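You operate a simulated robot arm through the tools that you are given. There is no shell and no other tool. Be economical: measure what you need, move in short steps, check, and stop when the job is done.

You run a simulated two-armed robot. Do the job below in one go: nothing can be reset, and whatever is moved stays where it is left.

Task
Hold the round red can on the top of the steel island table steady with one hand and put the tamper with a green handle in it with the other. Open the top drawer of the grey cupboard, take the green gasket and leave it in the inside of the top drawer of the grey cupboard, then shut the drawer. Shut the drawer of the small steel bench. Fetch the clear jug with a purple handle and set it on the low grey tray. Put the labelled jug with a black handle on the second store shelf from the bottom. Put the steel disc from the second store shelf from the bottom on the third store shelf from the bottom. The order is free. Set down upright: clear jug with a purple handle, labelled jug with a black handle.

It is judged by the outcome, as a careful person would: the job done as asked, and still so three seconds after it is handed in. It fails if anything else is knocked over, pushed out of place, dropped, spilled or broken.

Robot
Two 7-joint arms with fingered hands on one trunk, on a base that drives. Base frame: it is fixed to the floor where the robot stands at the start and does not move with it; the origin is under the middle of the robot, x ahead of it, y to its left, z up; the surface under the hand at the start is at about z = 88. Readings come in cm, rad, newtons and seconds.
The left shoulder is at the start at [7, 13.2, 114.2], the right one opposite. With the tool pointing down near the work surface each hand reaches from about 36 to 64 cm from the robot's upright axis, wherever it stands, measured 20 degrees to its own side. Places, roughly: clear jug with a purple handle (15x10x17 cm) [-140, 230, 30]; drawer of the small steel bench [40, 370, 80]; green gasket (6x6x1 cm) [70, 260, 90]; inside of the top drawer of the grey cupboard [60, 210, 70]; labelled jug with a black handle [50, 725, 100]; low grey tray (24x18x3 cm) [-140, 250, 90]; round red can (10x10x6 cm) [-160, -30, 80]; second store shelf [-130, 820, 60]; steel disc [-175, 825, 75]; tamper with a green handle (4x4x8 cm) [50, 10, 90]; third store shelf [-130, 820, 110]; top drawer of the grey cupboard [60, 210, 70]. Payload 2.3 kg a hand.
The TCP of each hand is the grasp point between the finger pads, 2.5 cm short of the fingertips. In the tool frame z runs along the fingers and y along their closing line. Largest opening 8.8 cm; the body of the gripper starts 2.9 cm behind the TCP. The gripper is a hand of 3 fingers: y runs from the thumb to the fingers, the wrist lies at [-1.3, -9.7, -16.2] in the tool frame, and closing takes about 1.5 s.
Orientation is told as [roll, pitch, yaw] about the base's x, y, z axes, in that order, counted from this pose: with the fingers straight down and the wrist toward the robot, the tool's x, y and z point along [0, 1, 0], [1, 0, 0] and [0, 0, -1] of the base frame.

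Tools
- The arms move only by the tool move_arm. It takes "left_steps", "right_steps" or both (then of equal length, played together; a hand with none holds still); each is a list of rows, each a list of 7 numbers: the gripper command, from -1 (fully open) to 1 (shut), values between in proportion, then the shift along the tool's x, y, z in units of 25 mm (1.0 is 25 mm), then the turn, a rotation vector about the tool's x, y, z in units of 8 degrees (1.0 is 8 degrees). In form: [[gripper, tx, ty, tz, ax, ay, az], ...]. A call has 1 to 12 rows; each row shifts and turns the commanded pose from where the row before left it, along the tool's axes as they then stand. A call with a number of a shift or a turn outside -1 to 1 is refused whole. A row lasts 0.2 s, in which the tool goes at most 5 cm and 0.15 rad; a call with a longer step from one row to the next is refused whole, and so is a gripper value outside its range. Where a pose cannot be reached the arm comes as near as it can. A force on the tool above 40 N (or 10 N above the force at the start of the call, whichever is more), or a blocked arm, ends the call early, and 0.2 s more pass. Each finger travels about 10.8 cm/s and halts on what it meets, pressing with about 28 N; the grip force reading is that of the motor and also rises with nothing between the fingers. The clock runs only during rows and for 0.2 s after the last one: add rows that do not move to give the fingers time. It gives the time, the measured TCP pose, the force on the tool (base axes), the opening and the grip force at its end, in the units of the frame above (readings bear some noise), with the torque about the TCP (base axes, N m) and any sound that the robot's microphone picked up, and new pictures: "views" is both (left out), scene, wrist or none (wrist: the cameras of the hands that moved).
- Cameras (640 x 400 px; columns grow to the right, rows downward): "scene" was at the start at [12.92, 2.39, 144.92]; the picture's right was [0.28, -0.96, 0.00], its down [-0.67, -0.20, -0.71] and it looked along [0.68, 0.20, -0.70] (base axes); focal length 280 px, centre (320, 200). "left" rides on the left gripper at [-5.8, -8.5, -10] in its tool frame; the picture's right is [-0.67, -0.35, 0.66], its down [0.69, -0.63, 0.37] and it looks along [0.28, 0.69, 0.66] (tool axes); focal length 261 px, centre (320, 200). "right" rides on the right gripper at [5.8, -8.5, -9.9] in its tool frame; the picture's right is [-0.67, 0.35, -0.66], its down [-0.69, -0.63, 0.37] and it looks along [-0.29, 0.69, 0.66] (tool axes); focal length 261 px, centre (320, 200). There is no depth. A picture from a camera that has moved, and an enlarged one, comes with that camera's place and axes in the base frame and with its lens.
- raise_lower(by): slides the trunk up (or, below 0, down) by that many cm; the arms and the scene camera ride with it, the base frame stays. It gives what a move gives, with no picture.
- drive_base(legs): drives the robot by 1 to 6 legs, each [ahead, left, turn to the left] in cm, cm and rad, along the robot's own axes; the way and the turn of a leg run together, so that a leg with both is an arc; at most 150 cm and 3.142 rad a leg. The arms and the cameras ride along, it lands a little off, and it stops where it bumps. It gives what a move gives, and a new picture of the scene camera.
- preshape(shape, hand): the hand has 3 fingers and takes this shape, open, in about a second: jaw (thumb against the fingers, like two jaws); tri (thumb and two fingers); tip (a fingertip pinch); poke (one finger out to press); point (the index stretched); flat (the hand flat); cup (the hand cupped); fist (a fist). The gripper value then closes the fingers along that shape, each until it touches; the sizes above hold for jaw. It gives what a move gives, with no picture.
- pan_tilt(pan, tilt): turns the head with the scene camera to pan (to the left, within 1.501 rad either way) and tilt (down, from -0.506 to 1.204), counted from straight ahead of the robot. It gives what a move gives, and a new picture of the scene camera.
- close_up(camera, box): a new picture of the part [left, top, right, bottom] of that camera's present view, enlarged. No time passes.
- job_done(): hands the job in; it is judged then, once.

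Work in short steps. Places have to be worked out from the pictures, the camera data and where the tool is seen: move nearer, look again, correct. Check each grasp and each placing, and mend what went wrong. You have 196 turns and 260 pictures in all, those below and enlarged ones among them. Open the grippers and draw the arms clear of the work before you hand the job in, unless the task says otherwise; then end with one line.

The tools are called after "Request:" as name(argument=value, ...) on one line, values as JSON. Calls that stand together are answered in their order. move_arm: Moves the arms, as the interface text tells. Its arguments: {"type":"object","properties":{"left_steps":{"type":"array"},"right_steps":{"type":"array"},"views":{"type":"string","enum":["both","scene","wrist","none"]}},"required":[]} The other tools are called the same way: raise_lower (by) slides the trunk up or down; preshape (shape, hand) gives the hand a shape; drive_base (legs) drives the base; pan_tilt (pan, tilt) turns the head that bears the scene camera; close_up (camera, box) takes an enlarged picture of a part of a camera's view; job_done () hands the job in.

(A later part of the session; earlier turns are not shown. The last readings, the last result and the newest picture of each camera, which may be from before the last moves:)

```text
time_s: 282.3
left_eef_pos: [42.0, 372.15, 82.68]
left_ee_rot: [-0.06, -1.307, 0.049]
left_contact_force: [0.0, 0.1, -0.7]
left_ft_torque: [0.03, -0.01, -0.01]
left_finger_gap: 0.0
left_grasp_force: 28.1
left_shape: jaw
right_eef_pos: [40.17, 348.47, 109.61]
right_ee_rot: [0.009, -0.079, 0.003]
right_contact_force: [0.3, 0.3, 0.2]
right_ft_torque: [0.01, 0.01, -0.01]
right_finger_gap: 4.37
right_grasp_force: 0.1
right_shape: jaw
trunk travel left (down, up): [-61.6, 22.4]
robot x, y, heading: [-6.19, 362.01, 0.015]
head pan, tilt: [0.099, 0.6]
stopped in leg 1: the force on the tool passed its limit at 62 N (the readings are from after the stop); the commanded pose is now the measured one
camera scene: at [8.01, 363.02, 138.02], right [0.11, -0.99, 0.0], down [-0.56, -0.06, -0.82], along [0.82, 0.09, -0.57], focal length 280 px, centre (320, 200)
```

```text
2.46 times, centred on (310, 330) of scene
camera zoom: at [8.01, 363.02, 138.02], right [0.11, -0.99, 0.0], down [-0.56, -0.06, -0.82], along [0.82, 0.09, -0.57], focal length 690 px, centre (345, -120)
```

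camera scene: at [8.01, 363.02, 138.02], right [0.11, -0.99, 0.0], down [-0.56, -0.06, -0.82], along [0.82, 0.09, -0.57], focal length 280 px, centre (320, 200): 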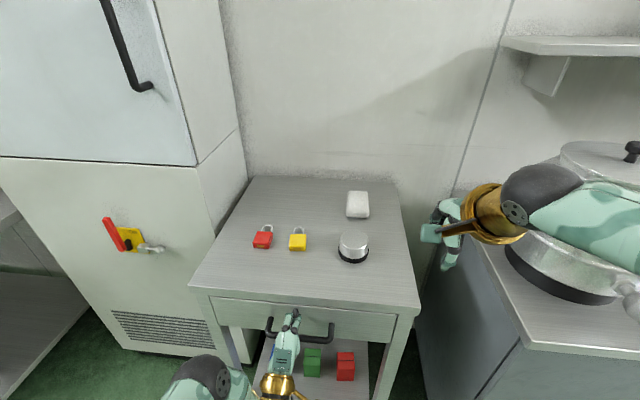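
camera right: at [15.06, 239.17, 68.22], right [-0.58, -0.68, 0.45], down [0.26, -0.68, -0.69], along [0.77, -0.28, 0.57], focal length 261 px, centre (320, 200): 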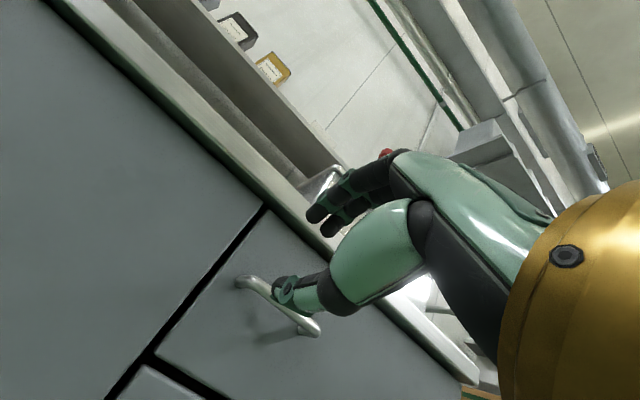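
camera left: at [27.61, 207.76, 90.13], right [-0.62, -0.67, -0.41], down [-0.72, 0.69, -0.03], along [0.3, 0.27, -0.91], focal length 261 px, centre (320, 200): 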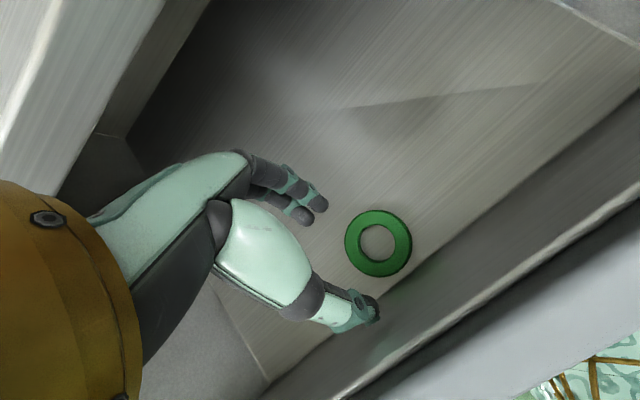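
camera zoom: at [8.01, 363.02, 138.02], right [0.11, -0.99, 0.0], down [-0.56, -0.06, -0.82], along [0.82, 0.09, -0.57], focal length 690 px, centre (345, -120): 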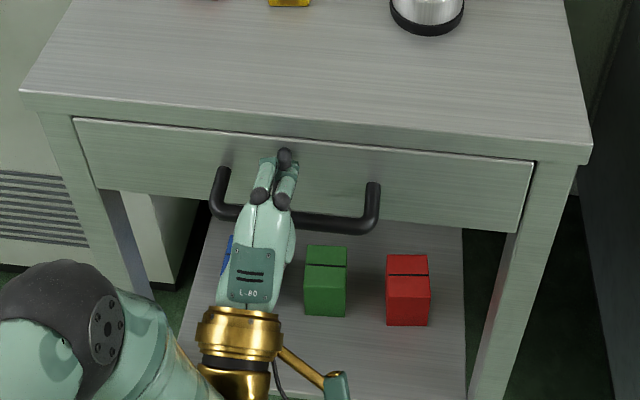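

The bench drawer is flush shut. I back off, restore the left hand, and turn toward +y to look at the store area.

Request:
drive_base(legs=[[-45, 0, 0]])

Request:
move_arm(left_steps=[[0.5, 0, 0, 0, 0.95, 0, 0], [0, 0, 0, 0, 0.95, 0, 0], [-1, 0, 0, 0, 0.95, 0, 0], [-1, 0, 0, 0, 0.95, 0, 0], [-1, 0, 0, 0, 0.95, 0, 0], [-1, 0, 0, 0, 0.95, 0, 0], [-1, 0, 0, 0, 0.95, 0, 0], [-1, 0, 0, 0, 0.95, 0, 0], [-1, 0, 0, 0, 0.95, 0, 0], [-1, 0, 0, 0, 0.8, 0, 0]], right_steps=[[-1, 0, 0, 0, 0.2, 0, 0], [-1, 0, 0, 0, 0.2, 0, 0], [-1, 0, 0, 0, 0.2, 0, 0], [-1, 0, 0, 0, 0, 0, 0], [-1, 0, 0, 0, 0, 0, 0], [-1, 0, 0, 0, 0, 0, 0], [-1, 0, 0, 0, 0, 0, 0], [-1, 0, 0, 0, 0, 0, 0], [-1, 0, 0, 0, 0, 0, 0], [-1, 0, 0, 0, 0, 0, 0]], views="none")

Request:
move_arm(left_steps=[[-1, 0.2, 0, -0.95, 0, 0, 0], [-1, 0.2, 0, -0.95, 0, 0, 0], [-1, 0.2, 0, -0.95, 0, 0, 0], [-1, 0.2, 0, -0.95, 0, 0, 0], [-1, 0.2, 0, -0.95, 0, 0, 0], [-1, 0.2, 0, -0.95, 0, 0, 0], [-1, 0.2, 0, -0.95, 0, 0, 0], [-1, 0.2, 0, -0.95, 0, 0, 0], [-1, 0, 0, -0.95, 0, 0, 0], [-1, 0, 0, -0.95, 0, 0, 0], [-1, 0, 0, -0.95, 0, 0, 0]], views="none")

Request:
drive_base(legs=[[0, 0, 1.555], [60, 0, 0]])

Request:
pan_tilt(pan=0, tilt=0.35)

```text
time_s: 285.0
left_eef_pos: [-3.41, 371.7, 82.67]
left_ee_rot: [-0.06, -1.308, 0.056]
left_contact_force: [-0.6, -0.1, -0.2]
left_ft_torque: [0.01, 0.02, 0.02]
left_finger_gap: 0.0
left_grasp_force: 28.4
left_shape: jaw
right_eef_pos: [-5.04, 348.14, 109.74]
right_ee_rot: [0.009, -0.078, 0.014]
right_contact_force: [0.5, -0.1, -0.5]
right_ft_torque: [-0.01, 0.01, 0.03]
right_finger_gap: 4.34
right_grasp_force: 0.1
right_shape: jaw
trunk travel left (down, up): [-61.6, 22.4]
robot x, y, heading: [-51.57, 361.19, 0.018]
head pan, tilt: [0.099, 0.6]
camera scene: at [-37.32, 362.41, 138.02], right [0.12, -0.99, 0.0], down [-0.56, -0.07, -0.82], along [0.82, 0.1, -0.57], focal length 280 px, centre (320, 200)
```

scene: 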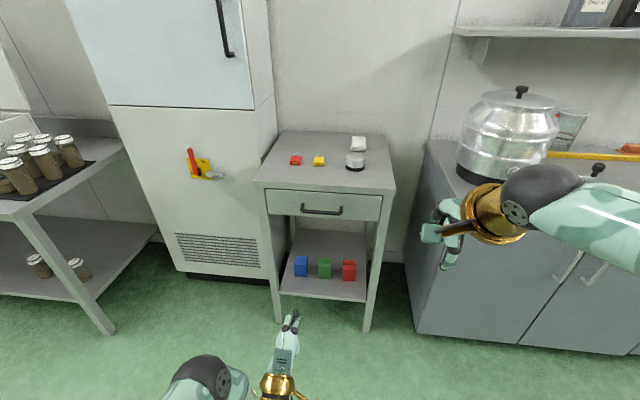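

```text
time_s: 287.2
left_eef_pos: [-3.43, 371.67, 82.74]
left_ee_rot: [-0.017, -0.001, 0.0]
left_contact_force: [0.2, -0.5, -0.4]
left_ft_torque: [0.02, 0.04, -0.02]
left_finger_gap: 8.79
left_grasp_force: 0.1
left_shape: jaw
right_eef_pos: [-5.15, 347.9, 109.65]
right_ee_rot: [0.012, 0.004, 0.015]
right_contact_force: [-0.4, 0.1, 0.0]
right_ft_torque: [0.01, 0.01, 0.02]
right_finger_gap: 8.77
right_grasp_force: 0.1
right_shape: jaw
trunk travel left (down, up): [-61.6, 22.4]
robot x, y, heading: [-51.53, 361.52, 0.019]
head pan, tilt: [0.099, 0.6]
```

```text
time_s: 289.6
left_eef_pos: [-3.7, 376.16, 108.79]
left_ee_rot: [-0.015, -0.002, -0.003]
left_contact_force: [0.1, 0.1, 0.3]
left_ft_torque: [-0.01, -0.03, -0.03]
left_finger_gap: 8.76
left_grasp_force: 0.1
left_shape: jaw
right_eef_pos: [-5.2, 348.16, 109.74]
right_ee_rot: [0.009, 0.004, 0.014]
right_contact_force: [-0.5, 0.1, -0.1]
right_ft_torque: [-0.04, -0.02, 0.03]
right_finger_gap: 8.76
right_grasp_force: 0.2
right_shape: jaw
trunk travel left (down, up): [-61.6, 22.4]
robot x, y, heading: [-51.46, 361.16, 0.018]
head pan, tilt: [0.099, 0.6]
```

```text
time_s: 296.7
left_eef_pos: [-62.85, 469.3, 108.77]
left_ee_rot: [-0.016, -0.003, 1.53]
left_contact_force: [0.1, 0.3, 0.7]
left_ft_torque: [0.0, 0.0, 0.01]
left_finger_gap: 8.78
left_grasp_force: 0.0
left_shape: jaw
right_eef_pos: [-34.82, 466.68, 109.71]
right_ee_rot: [0.011, 0.003, 1.543]
right_contact_force: [1.1, -0.1, 0.2]
right_ft_torque: [-0.03, 0.01, -0.03]
right_finger_gap: 8.77
right_grasp_force: 0.0
right_shape: jaw
trunk travel left (down, up): [-61.6, 22.4]
robot x, y, heading: [-49.84, 421.02, 1.55]
head pan, tilt: [0.099, 0.6]
camera scene: at [-50.45, 435.04, 138.04], right [1.0, 0.08, 0.0], down [0.04, -0.56, -0.83], along [-0.06, 0.82, -0.56], focal length 280 px, centre (320, 200)
```

scene: 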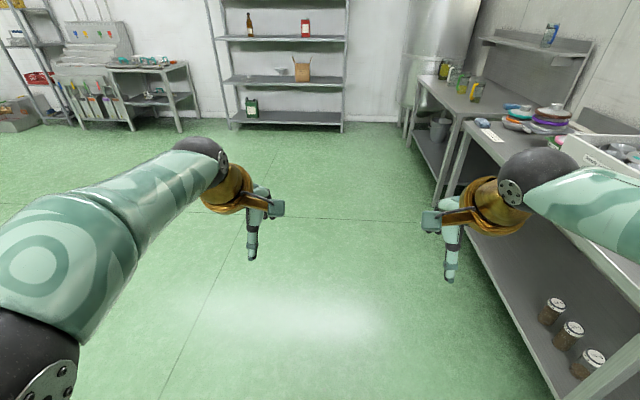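

```text
time_s: 297.5
left_eef_pos: [-62.89, 469.35, 108.74]
left_ee_rot: [-0.015, -0.002, 1.527]
left_contact_force: [-0.4, -0.1, -0.5]
left_ft_torque: [0.01, 0.02, 0.01]
left_finger_gap: 8.79
left_grasp_force: 0.1
left_shape: jaw
right_eef_pos: [-34.94, 466.71, 109.69]
right_ee_rot: [0.012, 0.004, 1.541]
right_contact_force: [0.4, 0.8, 0.3]
right_ft_torque: [-0.02, 0.01, -0.04]
right_finger_gap: 8.76
right_grasp_force: 0.1
right_shape: jaw
trunk travel left (down, up): [-61.6, 22.4]
robot x, y, heading: [-50.12, 421.31, 1.546]
head pan, tilt: [0.0, 0.351]
camera scene: at [-49.55, 435.63, 140.29], right [1.0, -0.02, 0.0], down [-0.01, -0.34, -0.94], along [0.02, 0.94, -0.34], focal length 280 px, centre (320, 200)
```

scene: 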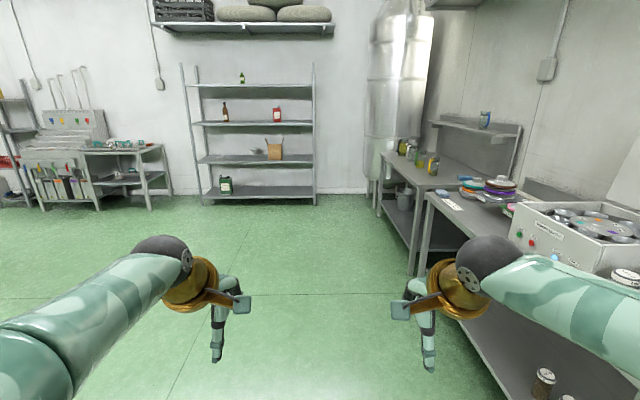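

The store shelf stands ahead left and the jugs on a steel table on the right. I drive to about [-43, 695] and turn to face the table.

Request:
drive_base(legs=[[150, 0, 0], [128, 0, 0], [0, 0, -1.546]])

Request:
pan_tilt(pan=0.15, tilt=0.5)

```text
time_s: 314.6
left_eef_pos: [7.05, 705.92, 108.73]
left_ee_rot: [-0.016, -0.001, -0.076]
left_contact_force: [0.3, -0.2, -0.1]
left_ft_torque: [0.0, 0.01, -0.02]
left_finger_gap: 8.78
left_grasp_force: 0.0
left_shape: jaw
right_eef_pos: [3.37, 678.04, 109.72]
right_ee_rot: [0.01, 0.002, -0.062]
right_contact_force: [0.3, -0.5, -0.4]
right_ft_torque: [0.0, -0.03, -0.03]
right_finger_gap: 8.76
right_grasp_force: 0.0
right_shape: jaw
trunk travel left (down, up): [-61.6, 22.4]
robot x, y, heading: [-41.51, 694.29, -0.06]
head pan, tilt: [0.0, 0.351]
camera scene: at [-27.26, 693.83, 140.3], right [-0.06, -1.0, 0.0], down [-0.34, 0.02, -0.94], along [0.94, -0.05, -0.34], focal length 280 px, centre (320, 200)
```

scene: 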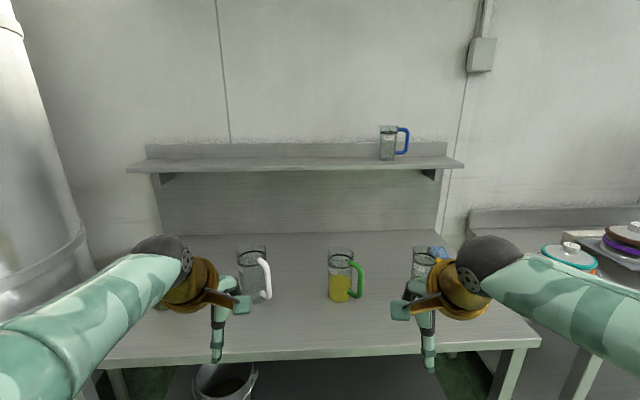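

```text
time_s: 315.3
left_eef_pos: [7.04, 705.97, 108.72]
left_ee_rot: [-0.017, -0.001, -0.077]
left_contact_force: [0.1, -0.7, 0.7]
left_ft_torque: [0.04, 0.0, 0.0]
left_finger_gap: 8.77
left_grasp_force: 0.0
left_shape: jaw
right_eef_pos: [3.33, 678.11, 109.71]
right_ee_rot: [0.011, 0.003, -0.06]
right_contact_force: [-0.6, -0.2, -0.6]
right_ft_torque: [0.02, -0.03, 0.0]
right_finger_gap: 8.78
right_grasp_force: 0.0
right_shape: jaw
trunk travel left (down, up): [-61.6, 22.4]
robot x, y, heading: [-41.61, 694.17, -0.055]
head pan, tilt: [0.15, 0.499]
camera scene: at [-27.5, 695.19, 138.94], right [0.09, -1.0, 0.0], down [-0.48, -0.04, -0.88], along [0.87, 0.08, -0.48], focal length 280 px, centre (320, 200)
```

scene: 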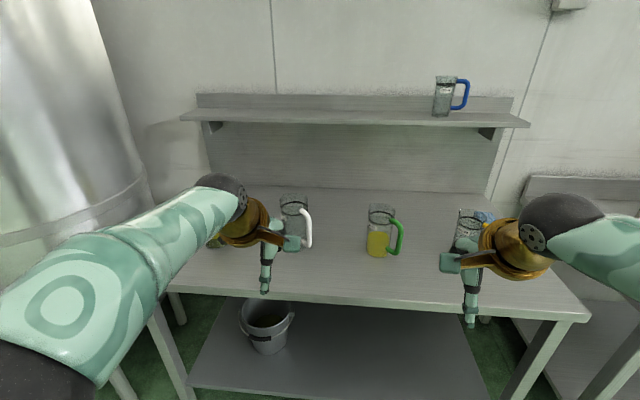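

The target near [50, 725] is hidden behind my left wrist. I strafe left 30 cm.

Request:
drive_base(legs=[[0, 34, 0.055]])

```text
time_s: 317.6
left_eef_pos: [7.27, 743.04, 108.81]
left_ee_rot: [-0.015, -0.003, -0.021]
left_contact_force: [-0.4, 0.5, 0.9]
left_ft_torque: [-0.06, 0.0, -0.01]
left_finger_gap: 8.76
left_grasp_force: 0.0
left_shape: jaw
right_eef_pos: [5.26, 714.93, 109.61]
right_ee_rot: [0.011, 0.003, -0.005]
right_contact_force: [-0.1, -0.5, -0.5]
right_ft_torque: [-0.01, -0.02, -0.01]
right_finger_gap: 8.75
right_grasp_force: 0.2
right_shape: jaw
trunk travel left (down, up): [-61.6, 22.4]
robot x, y, heading: [-40.46, 729.02, -0.002]
head pan, tilt: [0.15, 0.499]
camera scene: at [-26.6, 730.35, 138.94], right [0.15, -0.99, 0.0], down [-0.47, -0.07, -0.88], along [0.87, 0.13, -0.48], focal length 280 px, centre (320, 200)
```

scene: 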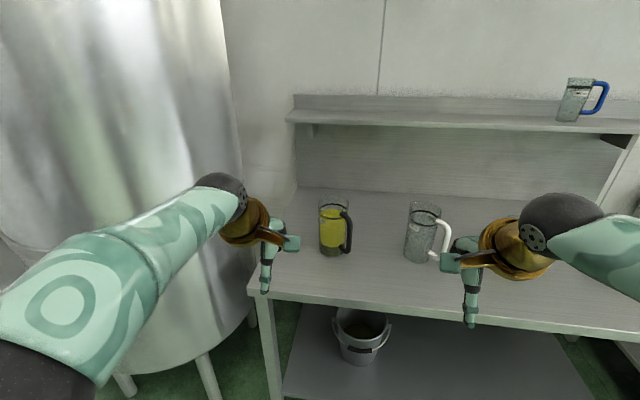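

Request:
close_up(camera="scene", box=[280, 170, 480, 295])

```text
3.20 times, centred on (380, 232) of scene
camera zoom: at [-26.6, 730.35, 138.94], right [0.15, -0.99, 0.0], down [-0.47, -0.07, -0.88], along [0.87, 0.13, -0.48], focal length 897 px, centre (128, 96)
```

zoom: 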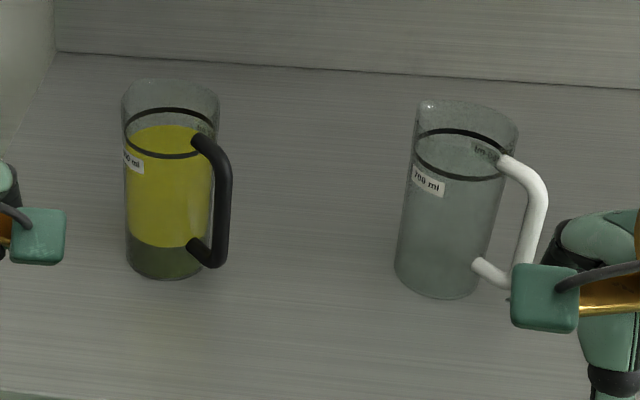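

The jug has liquid and a ~8.7 cm body at about [39.6, 736.5], handle pointing near-right (~225°). I repeat the two-hand rim pinch, with the robot turned 20° left so the handle lies between the hands. First reposition and raise.

Request:
raise_lower(by=9)

Request:
drive_base(legs=[[4, -21, 0], [0, 0, 0.35]])

Request:
move_arm(right_steps=[[-0.2, 0, 0, 0, 0, 0, -0.875], [0.1, 0, 0, 0, 0, 0, -0.875], [0.1, 0, 0, 0, 0, 0, -0.875], [0.1, 0, 0, 0, 0, 0, -0.875], [0.1, 0, 0, 0, 0, 0, -0.875], [0.1, 0, 0, 0, 0, 0, -0.875], [0.1, 0, 0, 0, 0, 0, -0.875], [0.1, 0, 0, 0, 0, 0, -0.875], [0.1, 0, 0, 0, 0, 0, -0.875], [0.1, 0, 0, 0, 0, 0, -0.875]], left_steps=[[-0.2, -0.6, 0, 0, 0, 0, 0], [0.1, -0.6, 0, 0, 0, 0, 0], [0.1, -0.6, 0, 0, 0, 0, 0], [0.1, 0, 0, 0, 0, 0, 0.9], [0.1, 0, 0, 0, 0, 0, 0.9], [0.1, 0, 0, 0, 0, 0, 0.9], [0.1, 0, 0, 0, 0, 0, 0.9], [0.1, 0, 0, 0, 0, 0, 0.9], [0.1, 0, 0, 0, 0, 0, 0], [0.1, 0, 0, 0, 0, 0, 0]], views="scene")

```text
time_s: 318.8
left_eef_pos: [7.3, 743.07, 117.65]
left_ee_rot: [-0.016, -0.001, -0.02]
left_contact_force: [-0.5, -0.3, -0.5]
left_ft_torque: [-0.02, 0.04, -0.03]
left_finger_gap: 8.78
left_grasp_force: 0.0
left_shape: jaw
right_eef_pos: [5.18, 714.99, 118.7]
right_ee_rot: [0.009, 0.002, -0.004]
right_contact_force: [-0.3, -0.3, 0.5]
right_ft_torque: [-0.01, -0.01, 0.02]
right_finger_gap: 8.77
right_grasp_force: 0.1
right_shape: jaw
trunk travel left (down, up): [-70.6, 13.4]
robot x, y, heading: [-40.53, 729.0, 0.004]
head pan, tilt: [0.15, 0.499]
```

```text
time_s: 321.6
left_eef_pos: [3.59, 737.7, 117.69]
left_ee_rot: [-0.016, -0.002, 0.328]
left_contact_force: [0.9, -0.2, 0.6]
left_ft_torque: [-0.03, 0.03, 0.0]
left_finger_gap: 8.74
left_grasp_force: 0.0
left_shape: jaw
right_eef_pos: [11.11, 710.61, 118.63]
right_ee_rot: [0.011, 0.004, 0.344]
right_contact_force: [0.5, 1.1, -0.3]
right_ft_torque: [0.03, -0.03, 0.0]
right_finger_gap: 8.76
right_grasp_force: 0.1
right_shape: jaw
trunk travel left (down, up): [-70.6, 13.4]
robot x, y, heading: [-36.77, 708.18, 0.35]
head pan, tilt: [0.15, 0.499]
camera scene: at [-23.89, 714.14, 147.94], right [0.48, -0.88, 0.0], down [-0.42, -0.23, -0.88], along [0.77, 0.42, -0.48], focal length 280 px, centre (320, 200)
```

scene: 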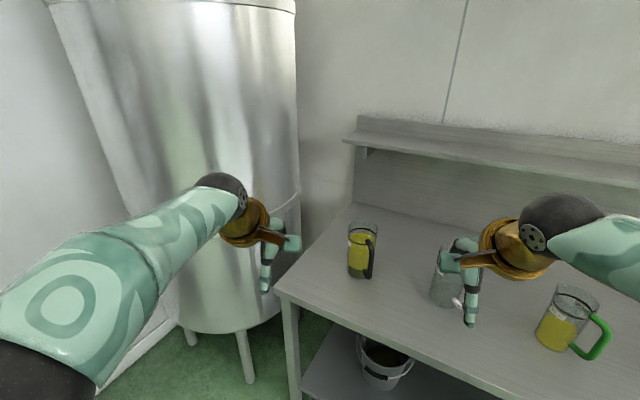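

```text
time_s: 323.8
left_eef_pos: [5.02, 733.44, 117.77]
left_ee_rot: [-0.013, -0.011, -0.298]
left_contact_force: [-0.7, -0.9, -0.4]
left_ft_torque: [0.0, -0.02, 0.0]
left_finger_gap: 4.04
left_grasp_force: 0.1
left_shape: jaw
right_eef_pos: [11.11, 710.46, 118.63]
right_ee_rot: [0.006, -0.009, 1.571]
right_contact_force: [-0.5, -0.7, -0.9]
right_ft_torque: [0.03, 0.01, 0.01]
right_finger_gap: 4.02
right_grasp_force: 0.1
right_shape: jaw
trunk travel left (down, up): [-70.6, 13.4]
robot x, y, heading: [-36.49, 707.84, 0.345]
head pan, tilt: [0.15, 0.499]
camera scene: at [-23.85, 714.22, 147.93], right [0.48, -0.88, 0.0], down [-0.42, -0.23, -0.88], along [0.77, 0.42, -0.48], focal length 280 px, centre (320, 200)
```

scene: 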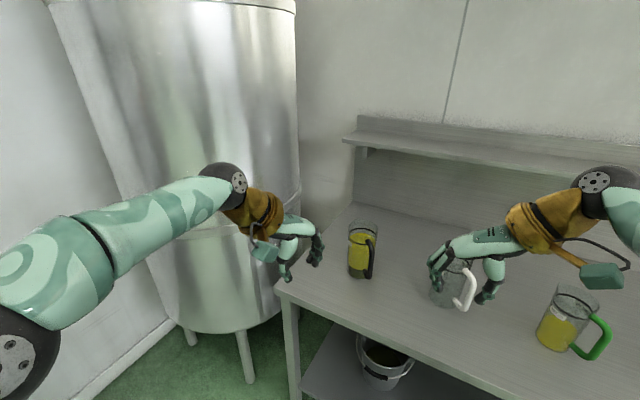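

Request:
close_up(camera="scene", box=[320, 200, 416, 296])

```text
4.17 times, centred on (368, 248) of scene
camera zoom: at [-23.85, 714.22, 147.93], right [0.48, -0.88, 0.0], down [-0.42, -0.23, -0.88], along [0.77, 0.42, -0.48], focal length 1168 px, centre (120, 0)
```

zoom: 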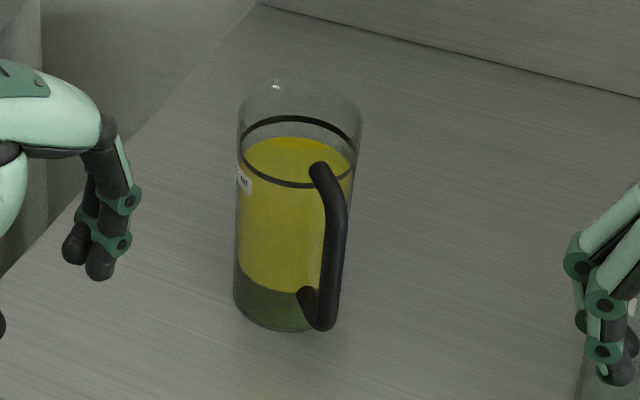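

Triangulated: rim centre [47, 737.4, 98.4], handle at ~215°, table z≈80.5. I bring the hands to their pinch spacing, then drive in above the jug.

Request:
move_arm(right_steps=[[0.4, -0.19, 0.81, 0, 0, 0, 0], [0.4, -0.19, 0.81, 0, 0, 0, 0], [0.4, -0.19, 0.81, 0, 0, 0, 0], [0.4, -0.19, 0.81, 0, 0, 0, 0], [0.4, -0.19, 0.81, 0, 0, 0, 0], [0.4, -0.19, 0.8, 0, 0, 0, 0], [0.4, 0, 0, 0, 0, 0, 0]], left_steps=[[0.4, -0.21, 0.4, 0, 0, 0, 0], [0.4, -0.21, 0.4, 0, 0, 0, 0], [0.4, -0.21, 0.4, 0, 0, 0, 0], [0.4, -0.22, 0.4, 0, 0, 0, 0], [0.4, -0.22, 0.4, 0, 0, 0, 0], [0.4, -0.22, 0.41, 0, 0, 0, 0], [0.4, 0, 0, 0, 0, 0, 0]], views="none")

Request:
drive_base(legs=[[34, -1.6, 0]])

Request:
close_up(camera="right", box=[120, 50, 520, 350])

Request:
close_up(camera="left", box=[120, 50, 520, 350])

```text
time_s: 325.4
left_eef_pos: [9.91, 728.56, 118.0]
left_ee_rot: [-0.014, -0.01, -0.298]
left_contact_force: [0.4, 0.3, 0.1]
left_ft_torque: [0.0, -0.04, -0.02]
left_finger_gap: 2.67
left_grasp_force: 0.0
left_shape: jaw
right_eef_pos: [10.7, 720.82, 117.43]
right_ee_rot: [0.005, -0.008, 1.568]
right_contact_force: [0.7, -0.1, 0.3]
right_ft_torque: [-0.01, -0.01, 0.01]
right_finger_gap: 2.69
right_grasp_force: 0.0
right_shape: jaw
right hand out of reach, approached as far as the arm can: row 3, 4, 5, 6
trunk travel left (down, up): [-70.6, 13.4]
robot x, y, heading: [-36.76, 707.97, 0.349]
head pan, tilt: [0.15, 0.499]
```

```text
time_s: 327.6
left_eef_pos: [42.7, 738.76, 118.14]
left_ee_rot: [-0.011, -0.012, -0.299]
left_contact_force: [0.3, 0.0, -0.1]
left_ft_torque: [-0.02, 0.01, 0.0]
left_finger_gap: 2.67
left_grasp_force: 0.0
left_shape: jaw
right_eef_pos: [43.47, 730.95, 117.51]
right_ee_rot: [0.006, -0.007, 1.567]
right_contact_force: [0.5, 0.3, 0.0]
right_ft_torque: [0.01, 0.0, -0.01]
right_finger_gap: 2.66
right_grasp_force: 0.1
right_shape: jaw
trunk travel left (down, up): [-70.6, 13.4]
robot x, y, heading: [-3.8, 718.42, 0.354]
head pan, tilt: [0.15, 0.499]
camera scene: at [8.77, 724.4, 147.96], right [0.48, -0.88, 0.0], down [-0.42, -0.23, -0.88], along [0.77, 0.42, -0.48], focal length 280 px, centre (320, 200)
```

scene: 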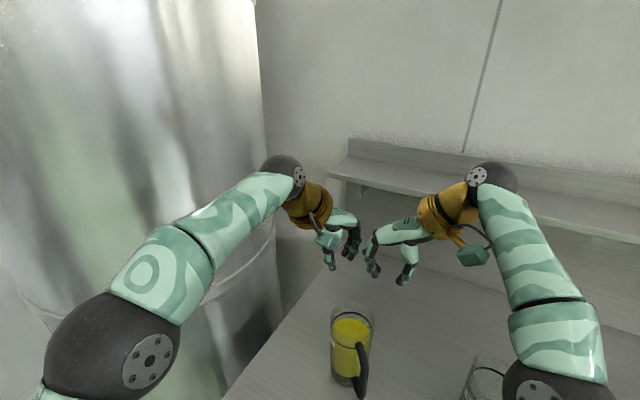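

```text
1.33 times, centred on (320, 200) of right
camera zoom: at [37.56, 722.41, 127.47], right [0.68, 0.34, 0.65], down [0.68, -0.63, -0.38], along [0.28, 0.7, -0.66], focal length 348 px, centre (320, 200)
```

zoom: 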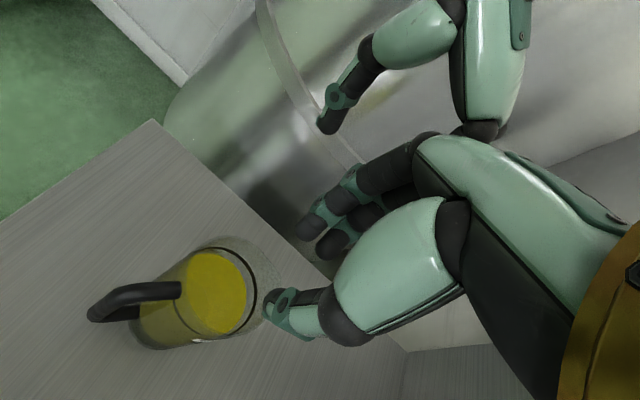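

```text
1.33 times, centred on (320, 200) of left
camera zoom: at [32.64, 735.92, 127.97], right [-0.53, -0.55, -0.65], down [-0.4, 0.84, -0.38], along [0.75, 0.06, -0.66], focal length 348 px, centre (320, 200)
```

zoom: 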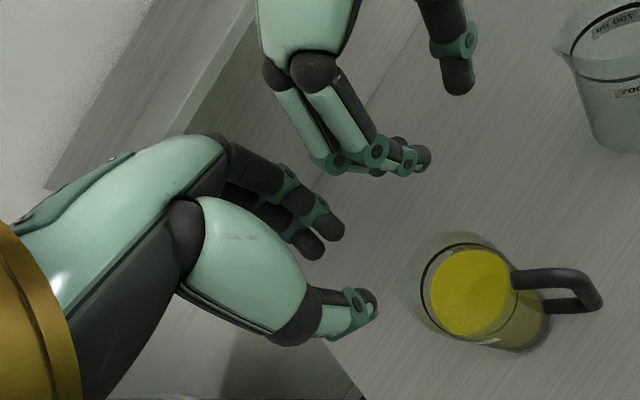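

Jug rim centre refined to [46.2, 737, 98.4]. The right arm lacks reach, so I move the base 2.9 ahead and draw the left hand back to suit.

Request:
move_arm(left_steps=[[0.4, -0.32, -0.38, 0, 0, 0, 0], [0.4, -0.32, -0.38, 0, 0, 0, 0], [0.4, -0.32, -0.39, 0, 0, 0, 0]], views="none")

Request:
drive_base(legs=[[2.9, 0, 0]])

Request:
raise_lower(by=-11)

Request:
close_up(camera="right", box=[120, 50, 520, 350])

Request:
close_up(camera="left", box=[120, 50, 520, 350])

```text
time_s: 328.4
left_eef_pos: [39.47, 737.48, 118.04]
left_ee_rot: [-0.011, -0.01, -0.3]
left_contact_force: [-0.7, -0.3, -0.5]
left_ft_torque: [0.01, -0.02, 0.01]
left_finger_gap: 2.69
left_grasp_force: 0.0
left_shape: jaw
right_eef_pos: [43.54, 731.02, 117.57]
right_ee_rot: [0.007, -0.008, 1.566]
right_contact_force: [0.2, 0.1, 0.0]
right_ft_torque: [0.02, 0.0, -0.01]
right_finger_gap: 2.68
right_grasp_force: 0.1
right_shape: jaw
trunk travel left (down, up): [-70.6, 13.4]
robot x, y, heading: [-3.76, 718.09, 0.348]
head pan, tilt: [0.15, 0.499]
```

```text
time_s: 329.2
left_eef_pos: [41.39, 738.24, 118.2]
left_ee_rot: [-0.009, -0.016, -0.301]
left_contact_force: [-0.1, -0.1, 0.5]
left_ft_torque: [0.01, -0.01, 0.02]
left_finger_gap: 2.69
left_grasp_force: 0.0
left_shape: jaw
right_eef_pos: [45.77, 731.71, 117.71]
right_ee_rot: [0.004, -0.01, 1.566]
right_contact_force: [-1.5, 0.7, 0.1]
right_ft_torque: [0.01, -0.02, -0.02]
right_finger_gap: 2.65
right_grasp_force: 0.0
right_shape: jaw
trunk travel left (down, up): [-70.6, 13.4]
robot x, y, heading: [-1.03, 719.29, 0.348]
head pan, tilt: [0.15, 0.499]
camera scene: at [11.0, 725.2, 148.01], right [0.48, -0.88, 0.0], down [-0.42, -0.23, -0.88], along [0.77, 0.42, -0.47], focal length 280 px, centre (320, 200)
```

scene: 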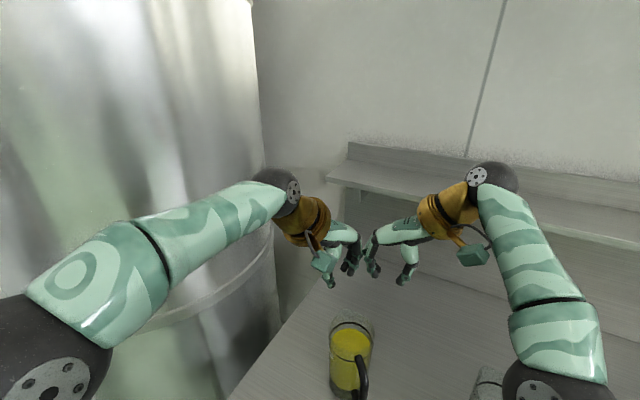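

```text
time_s: 330.7
left_eef_pos: [42.18, 738.32, 106.96]
left_ee_rot: [-0.01, -0.011, -0.301]
left_contact_force: [0.3, 0.0, 0.5]
left_ft_torque: [0.0, -0.01, -0.01]
left_finger_gap: 2.65
left_grasp_force: 0.1
left_shape: jaw
right_eef_pos: [46.44, 731.86, 106.47]
right_ee_rot: [0.006, -0.01, 1.566]
right_contact_force: [0.0, -0.7, -0.5]
right_ft_torque: [0.01, -0.03, 0.0]
right_finger_gap: 2.66
right_grasp_force: 0.1
right_shape: jaw
trunk travel left (down, up): [-59.6, 24.4]
robot x, y, heading: [-1.14, 719.36, 0.35]
head pan, tilt: [0.15, 0.499]
```

```text
1.33 times, centred on (320, 200) of right
camera zoom: at [40.41, 723.45, 116.41], right [0.68, 0.34, 0.65], down [0.68, -0.63, -0.38], along [0.28, 0.7, -0.66], focal length 348 px, centre (320, 200)
```

zoom: 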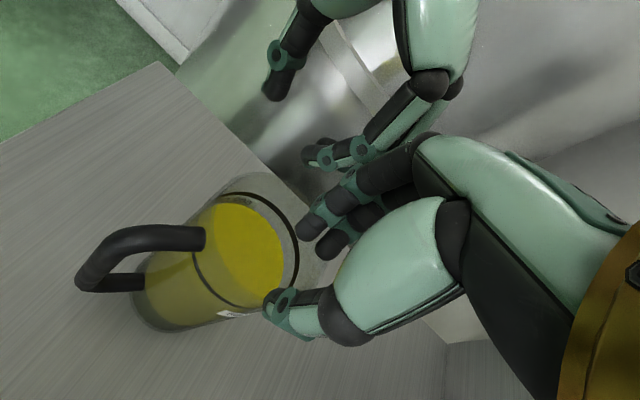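

```text
1.33 times, centred on (320, 200) of left
camera zoom: at [32.09, 735.51, 116.84], right [-0.53, -0.55, -0.65], down [-0.4, 0.84, -0.38], along [0.75, 0.06, -0.66], focal length 348 px, centre (320, 200)
```

zoom: 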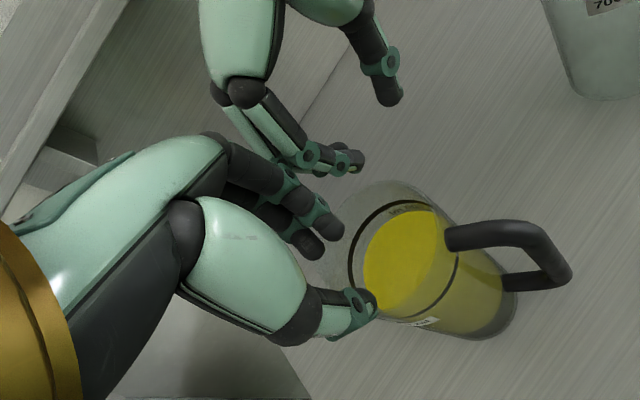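

Both hands line up with rim targets. I lower about 7 cm, nudging the right 0.7 cm toward the jug.

Request:
move_arm(left_steps=[[0.4, 0, 0, 0.5, 0, 0, 0], [0.4, 0, 0, 0.5, 0, 0, 0], [0.4, 0, 0, 0.5, 0, 0, 0], [0.4, 0, 0, 0.4, 0, 0, 0], [0.4, 0, 0, 0.4, 0, 0, 0], [0.4, 0, 0, 0.3, 0, 0, 0], [0.4, 0, 0, 0.3, 0, 0, 0], [0.4, 0, 0, 0, 0, 0, 0]], right_steps=[[0.4, 0.05, 0.28, 0.4, 0, 0, 0], [0.4, 0, 0, 0.5, 0, 0, 0], [0.4, 0, 0, 0.5, 0, 0, 0], [0.4, 0, 0, 0.4, 0, 0, 0], [0.4, 0, 0, 0.4, 0, 0, 0], [0.4, 0, 0, 0.3, 0, 0, 0], [0.4, 0, 0, 0.3, 0, 0, 0], [0.4, 0, 0, 0, 0, 0, 0]], views="wrist")

```text
time_s: 332.5
left_eef_pos: [42.16, 738.41, 99.72]
left_ee_rot: [-0.01, -0.01, -0.301]
left_contact_force: [-0.6, 0.2, 0.4]
left_ft_torque: [-0.01, 0.03, -0.01]
left_finger_gap: 2.65
left_grasp_force: 0.0
left_shape: jaw
right_eef_pos: [47.84, 733.64, 100.15]
right_ee_rot: [0.008, -0.007, 1.567]
right_contact_force: [0.8, 0.2, 1.0]
right_ft_torque: [-0.01, -0.02, 0.01]
right_finger_gap: 2.68
right_grasp_force: 0.1
right_shape: jaw
right hand out of reach, approached as far as the arm can: row 2, 3, 4, 6
trunk travel left (down, up): [-59.6, 24.4]
robot x, y, heading: [-0.69, 719.25, 0.348]
head pan, tilt: [0.15, 0.499]
camera right: at [42.14, 725.13, 110.17], right [0.68, 0.34, 0.65], down [0.68, -0.63, -0.38], along [0.28, 0.7, -0.66], focal length 261 px, centre (320, 200)
camera left: at [32.16, 735.51, 109.56], right [-0.53, -0.55, -0.65], down [-0.4, 0.84, -0.38], along [0.75, 0.06, -0.66], focal length 261 px, centre (320, 200)
```

right: 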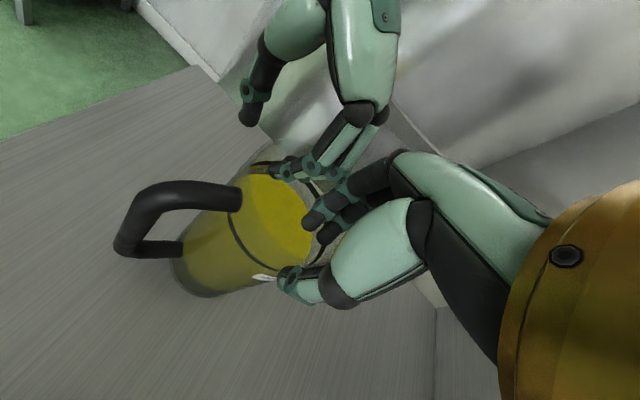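
left: 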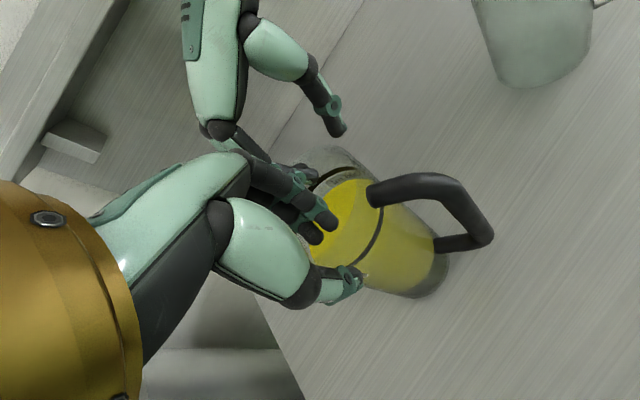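

The right hand drifted 1.6 cm as it came back within reach. I lift it a little, correct, and zoom in.

Request:
move_arm(right_steps=[[0.4, 0, 0, -0.6, 0, 0, 0], [0.4, 0.32, -0.21, 0, 0, 0, 0], [0.4, 0.32, -0.21, 0, 0, 0, 0], [0.4, 0, 0, 0, 0, 0, 0]], views="none")

Request:
close_up(camera="right", box=[200, 110, 400, 310])

Request:
close_up(camera="left", box=[240, 120, 440, 320])

```text
time_s: 333.5
left_eef_pos: [42.04, 738.41, 99.64]
left_ee_rot: [-0.011, -0.011, -0.301]
left_contact_force: [-0.4, 0.0, 0.6]
left_ft_torque: [0.0, 0.01, 0.05]
left_finger_gap: 2.68
left_grasp_force: 0.1
left_shape: jaw
right_eef_pos: [47.47, 733.2, 102.37]
right_ee_rot: [0.008, -0.008, 1.568]
right_contact_force: [-0.1, 0.2, 0.1]
right_ft_torque: [-0.01, -0.02, 0.03]
right_finger_gap: 2.67
right_grasp_force: 0.1
right_shape: jaw
right hand out of reach, approached as far as the arm can: row 2, 3
trunk travel left (down, up): [-59.6, 24.4]
robot x, y, heading: [-0.94, 719.11, 0.344]
head pan, tilt: [0.15, 0.499]
```

```text
2.00 times, centred on (300, 210) of right
camera zoom: at [41.65, 724.64, 112.24], right [0.68, 0.34, 0.65], down [0.68, -0.63, -0.38], along [0.28, 0.7, -0.66], focal length 521 px, centre (360, 180)
```

zoom: 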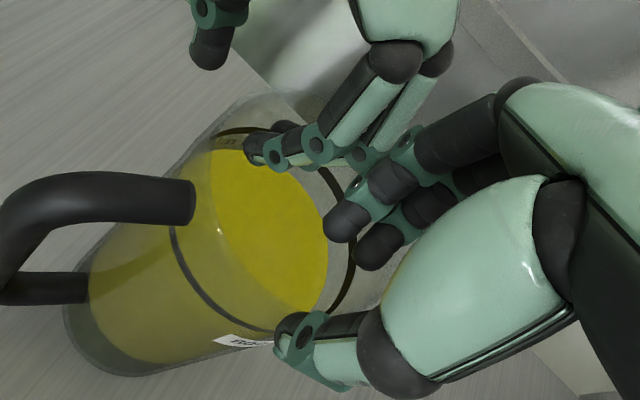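

```text
2.00 times, centred on (340, 220) of left
camera zoom: at [32.16, 735.5, 109.57], right [-0.53, -0.55, -0.65], down [-0.4, 0.84, -0.38], along [0.75, 0.06, -0.66], focal length 521 px, centre (280, 160)
```

zoom: 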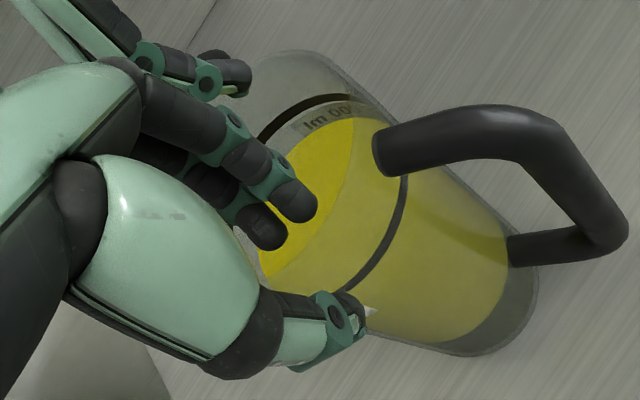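

The right hand lags its command; I send a further correction back.

Request:
move_arm(right_steps=[[0.4, 0.3, -0.15, 0, 0, 0, 0], [0.4, 0.3, -0.15, 0, 0, 0, 0], [0.4, 0, 0, 0, 0, 0, 0]], views="none")

Request:
close_up(camera="scene", box=[260, 180, 500, 400])

```text
time_s: 334.3
left_eef_pos: [42.1, 738.3, 99.71]
left_ee_rot: [-0.01, -0.01, -0.3]
left_contact_force: [-0.2, -0.2, 0.6]
left_ft_torque: [0.02, 0.0, -0.01]
left_finger_gap: 2.66
left_grasp_force: 0.0
left_shape: jaw
right_eef_pos: [47.28, 733.06, 102.79]
right_ee_rot: [0.007, -0.009, 1.568]
right_contact_force: [-0.4, 0.0, 1.1]
right_ft_torque: [0.01, 0.01, 0.01]
right_finger_gap: 2.66
right_grasp_force: 0.1
right_shape: jaw
right hand out of reach, approached as far as the arm can: row 1, 2
trunk travel left (down, up): [-59.6, 24.4]
robot x, y, heading: [-1.21, 719.22, 0.351]
head pan, tilt: [0.15, 0.499]
```

```text
1.82 times, centred on (380, 290) of scene
camera zoom: at [11.66, 725.45, 136.93], right [0.48, -0.88, 0.0], down [-0.42, -0.23, -0.88], along [0.77, 0.42, -0.48], focal length 510 px, centre (211, 36)
```

zoom: 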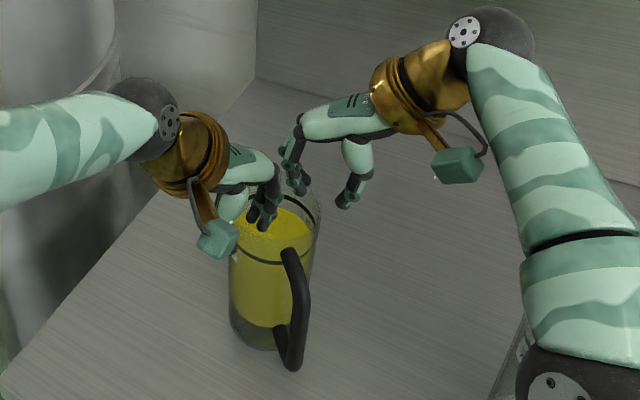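

Request:
move_arm(right_steps=[[0.4, 0.4, -0.5, 0, 0, 0, 0], [0.4, 0.3, -0.5, 0, 0, 0, 0], [0.4, 0, 0, 0, 0, 0, 0]], views="none")

```text
time_s: 335.1
left_eef_pos: [42.2, 738.42, 99.71]
left_ee_rot: [-0.01, -0.011, -0.301]
left_contact_force: [0.4, 0.1, -0.1]
left_ft_torque: [0.02, 0.05, 0.03]
left_finger_gap: 2.66
left_grasp_force: 0.0
left_shape: jaw
right_eef_pos: [47.64, 731.68, 103.76]
right_ee_rot: [0.01, -0.007, 1.568]
right_contact_force: [0.2, -0.3, 0.5]
right_ft_torque: [0.0, -0.03, 0.01]
right_finger_gap: 2.7
right_grasp_force: 0.1
right_shape: jaw
right hand out of reach, approached as far as the arm can: row 1, 2
trunk travel left (down, up): [-59.6, 24.4]
robot x, y, heading: [-1.01, 719.31, 0.351]
head pan, tilt: [0.15, 0.499]
```

The right arm is at an inner reach limit. I shift the base back 1.6 cm instead and compensate with the left.

Request:
move_arm(left_steps=[[0.4, 0, 0, -0.6, 0, 0, 0], [0.4, 0, 0, -0.5, 0, 0, 0]], views="none")

Request:
drive_base(legs=[[-1.7, 0, 0]])

Request:
move_arm(left_steps=[[0.4, 0.2, 0.25, 0, 0, 0, 0], [0.4, 0.2, 0.25, 0, 0, 0, 0], [0.4, 0, 0, 0, 0, 0, 0]], right_steps=[[0.4, 0, 0.25, 0, 0, 0, 0], [0.4, 0, 0.25, 0, 0, 0, 0], [0.4, 0, 0, 0, 0, 0, 0]], views="wrist")

```text
time_s: 335.7
left_eef_pos: [42.18, 738.36, 102.44]
left_ee_rot: [-0.012, -0.012, -0.297]
left_contact_force: [1.1, 0.4, -0.7]
left_ft_torque: [0.0, -0.04, 0.02]
left_finger_gap: 2.69
left_grasp_force: 0.1
left_shape: jaw
right_eef_pos: [47.78, 731.53, 103.64]
right_ee_rot: [0.008, -0.006, 1.568]
right_contact_force: [0.4, 0.0, -0.8]
right_ft_torque: [-0.01, 0.01, 0.0]
right_finger_gap: 2.67
right_grasp_force: 0.1
right_shape: jaw
trunk travel left (down, up): [-59.6, 24.4]
robot x, y, heading: [-1.15, 719.35, 0.355]
head pan, tilt: [0.15, 0.499]
```

```text
time_s: 336.4
left_eef_pos: [40.79, 738.02, 102.37]
left_ee_rot: [-0.012, -0.01, -0.298]
left_contact_force: [0.9, 0.4, 0.1]
left_ft_torque: [-0.03, 0.03, 0.01]
left_finger_gap: 2.67
left_grasp_force: 0.1
left_shape: jaw
right_eef_pos: [46.33, 731.04, 103.68]
right_ee_rot: [0.011, -0.005, 1.567]
right_contact_force: [-0.1, -0.2, 0.0]
right_ft_torque: [-0.01, -0.01, 0.0]
right_finger_gap: 2.66
right_grasp_force: 0.0
right_shape: jaw
trunk travel left (down, up): [-59.6, 24.4]
robot x, y, heading: [-2.62, 718.83, 0.354]
head pan, tilt: [0.15, 0.499]
camera scene: at [10.37, 724.98, 136.89], right [0.48, -0.88, 0.0], down [-0.42, -0.23, -0.88], along [0.77, 0.42, -0.48], focal length 280 px, centre (320, 200)
```

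scene: 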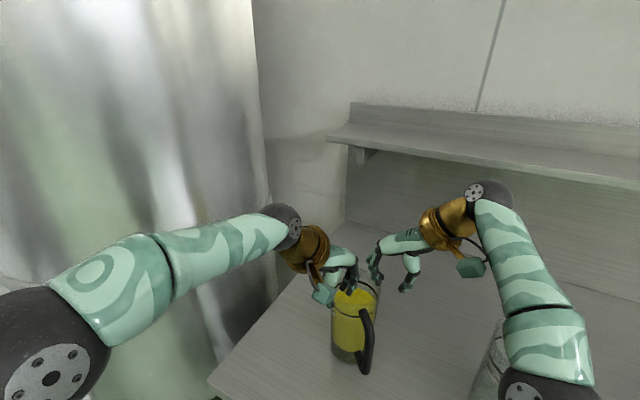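

```text
time_s: 337.2
left_eef_pos: [41.98, 738.24, 102.42]
left_ee_rot: [-0.012, -0.011, -0.3]
left_contact_force: [-0.4, 0.4, -0.3]
left_ft_torque: [-0.02, 0.02, -0.01]
left_finger_gap: 2.68
left_grasp_force: 0.1
left_shape: jaw
right_eef_pos: [45.63, 731.98, 103.73]
right_ee_rot: [0.007, -0.008, 1.568]
right_contact_force: [-0.2, -0.1, 0.6]
right_ft_torque: [-0.01, 0.01, -0.04]
right_finger_gap: 2.67
right_grasp_force: 0.0
right_shape: jaw
right hand out of reach, approached as far as the arm can: row 2
trunk travel left (down, up): [-59.6, 24.4]
robot x, y, heading: [-2.87, 718.64, 0.349]
head pan, tilt: [0.15, 0.499]
camera right: at [39.81, 723.53, 113.68], right [0.68, 0.34, 0.65], down [0.68, -0.63, -0.38], along [0.28, 0.7, -0.66], focal length 261 px, centre (320, 200)
camera left: at [32.02, 735.43, 112.29], right [-0.53, -0.55, -0.65], down [-0.4, 0.84, -0.38], along [0.75, 0.06, -0.66], focal length 261 px, centre (320, 200)
```

right: 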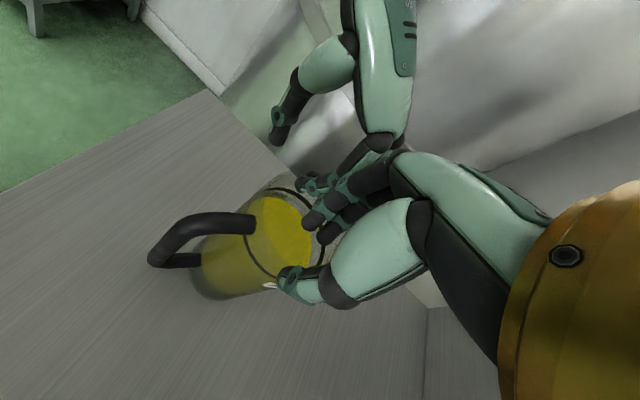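
left: 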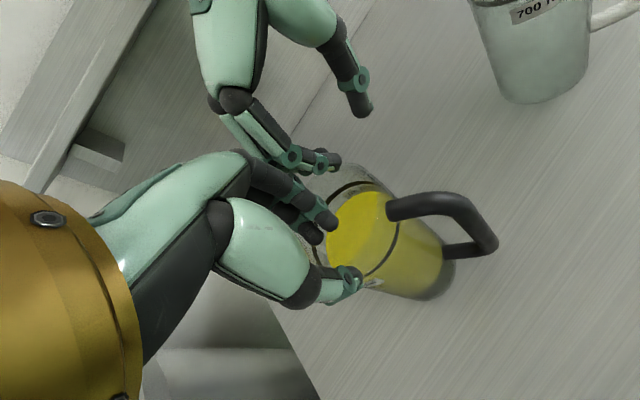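

Both near their targets ([42.0, 738.2] and [45.6, 732.0]). I lower with the trunk so the arm poses stay put.

Request:
raise_lower(by=-3)

Request:
raise_lower(by=-1.6)

Request:
close_up(camera="right", box=[200, 110, 400, 310])

Request:
close_up(camera="left", box=[240, 120, 440, 320])

```text
time_s: 338.0
left_eef_pos: [42.03, 738.32, 99.39]
left_ee_rot: [-0.012, -0.01, -0.299]
left_contact_force: [-0.4, -0.1, 0.5]
left_ft_torque: [-0.02, -0.04, -0.03]
left_finger_gap: 2.67
left_grasp_force: 0.1
left_shape: jaw
right_eef_pos: [45.73, 731.99, 100.68]
right_ee_rot: [0.007, -0.007, 1.566]
right_contact_force: [-0.2, 0.2, 0.4]
right_ft_torque: [0.04, 0.01, -0.01]
right_finger_gap: 2.67
right_grasp_force: 0.0
right_shape: jaw
trunk travel left (down, up): [-56.6, 27.4]
robot x, y, heading: [-2.5, 718.83, 0.352]
head pan, tilt: [0.15, 0.499]
```

```text
time_s: 338.6
left_eef_pos: [41.95, 738.28, 97.74]
left_ee_rot: [-0.011, -0.012, -0.3]
left_contact_force: [-0.3, -0.2, -0.5]
left_ft_torque: [-0.04, -0.02, 0.0]
left_finger_gap: 2.7
left_grasp_force: 0.1
left_shape: jaw
right_eef_pos: [45.68, 732.01, 99.09]
right_ee_rot: [0.009, -0.007, 1.567]
right_contact_force: [-0.1, 0.5, -0.3]
right_ft_torque: [-0.01, 0.03, 0.02]
right_finger_gap: 2.69
right_grasp_force: 0.1
right_shape: jaw
trunk travel left (down, up): [-55.0, 29.0]
robot x, y, heading: [-2.42, 718.55, 0.35]
head pan, tilt: [0.15, 0.499]
```

```text
2.00 times, centred on (300, 210) of right
camera zoom: at [39.86, 723.55, 109.04], right [0.68, 0.34, 0.65], down [0.68, -0.63, -0.38], along [0.28, 0.7, -0.66], focal length 521 px, centre (360, 180)
```

zoom: 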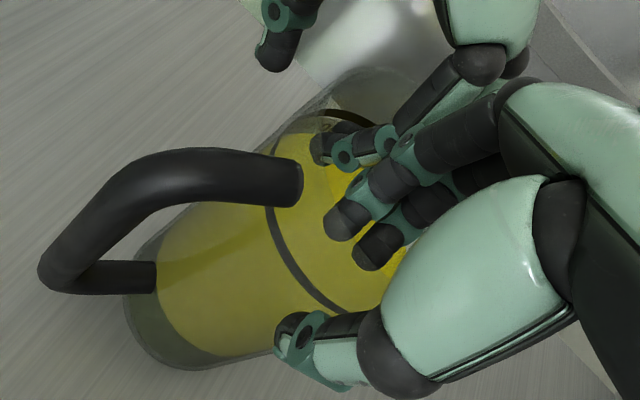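

```text
2.00 times, centred on (340, 220) of left
camera zoom: at [32.06, 735.46, 107.67], right [-0.53, -0.55, -0.65], down [-0.4, 0.84, -0.38], along [0.75, 0.06, -0.66], focal length 521 px, centre (280, 160)
```

zoom: 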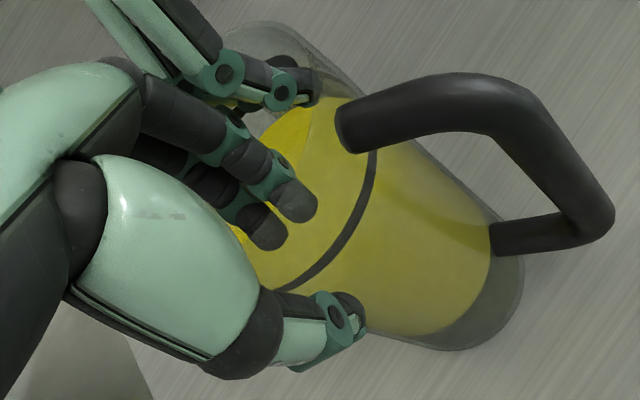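

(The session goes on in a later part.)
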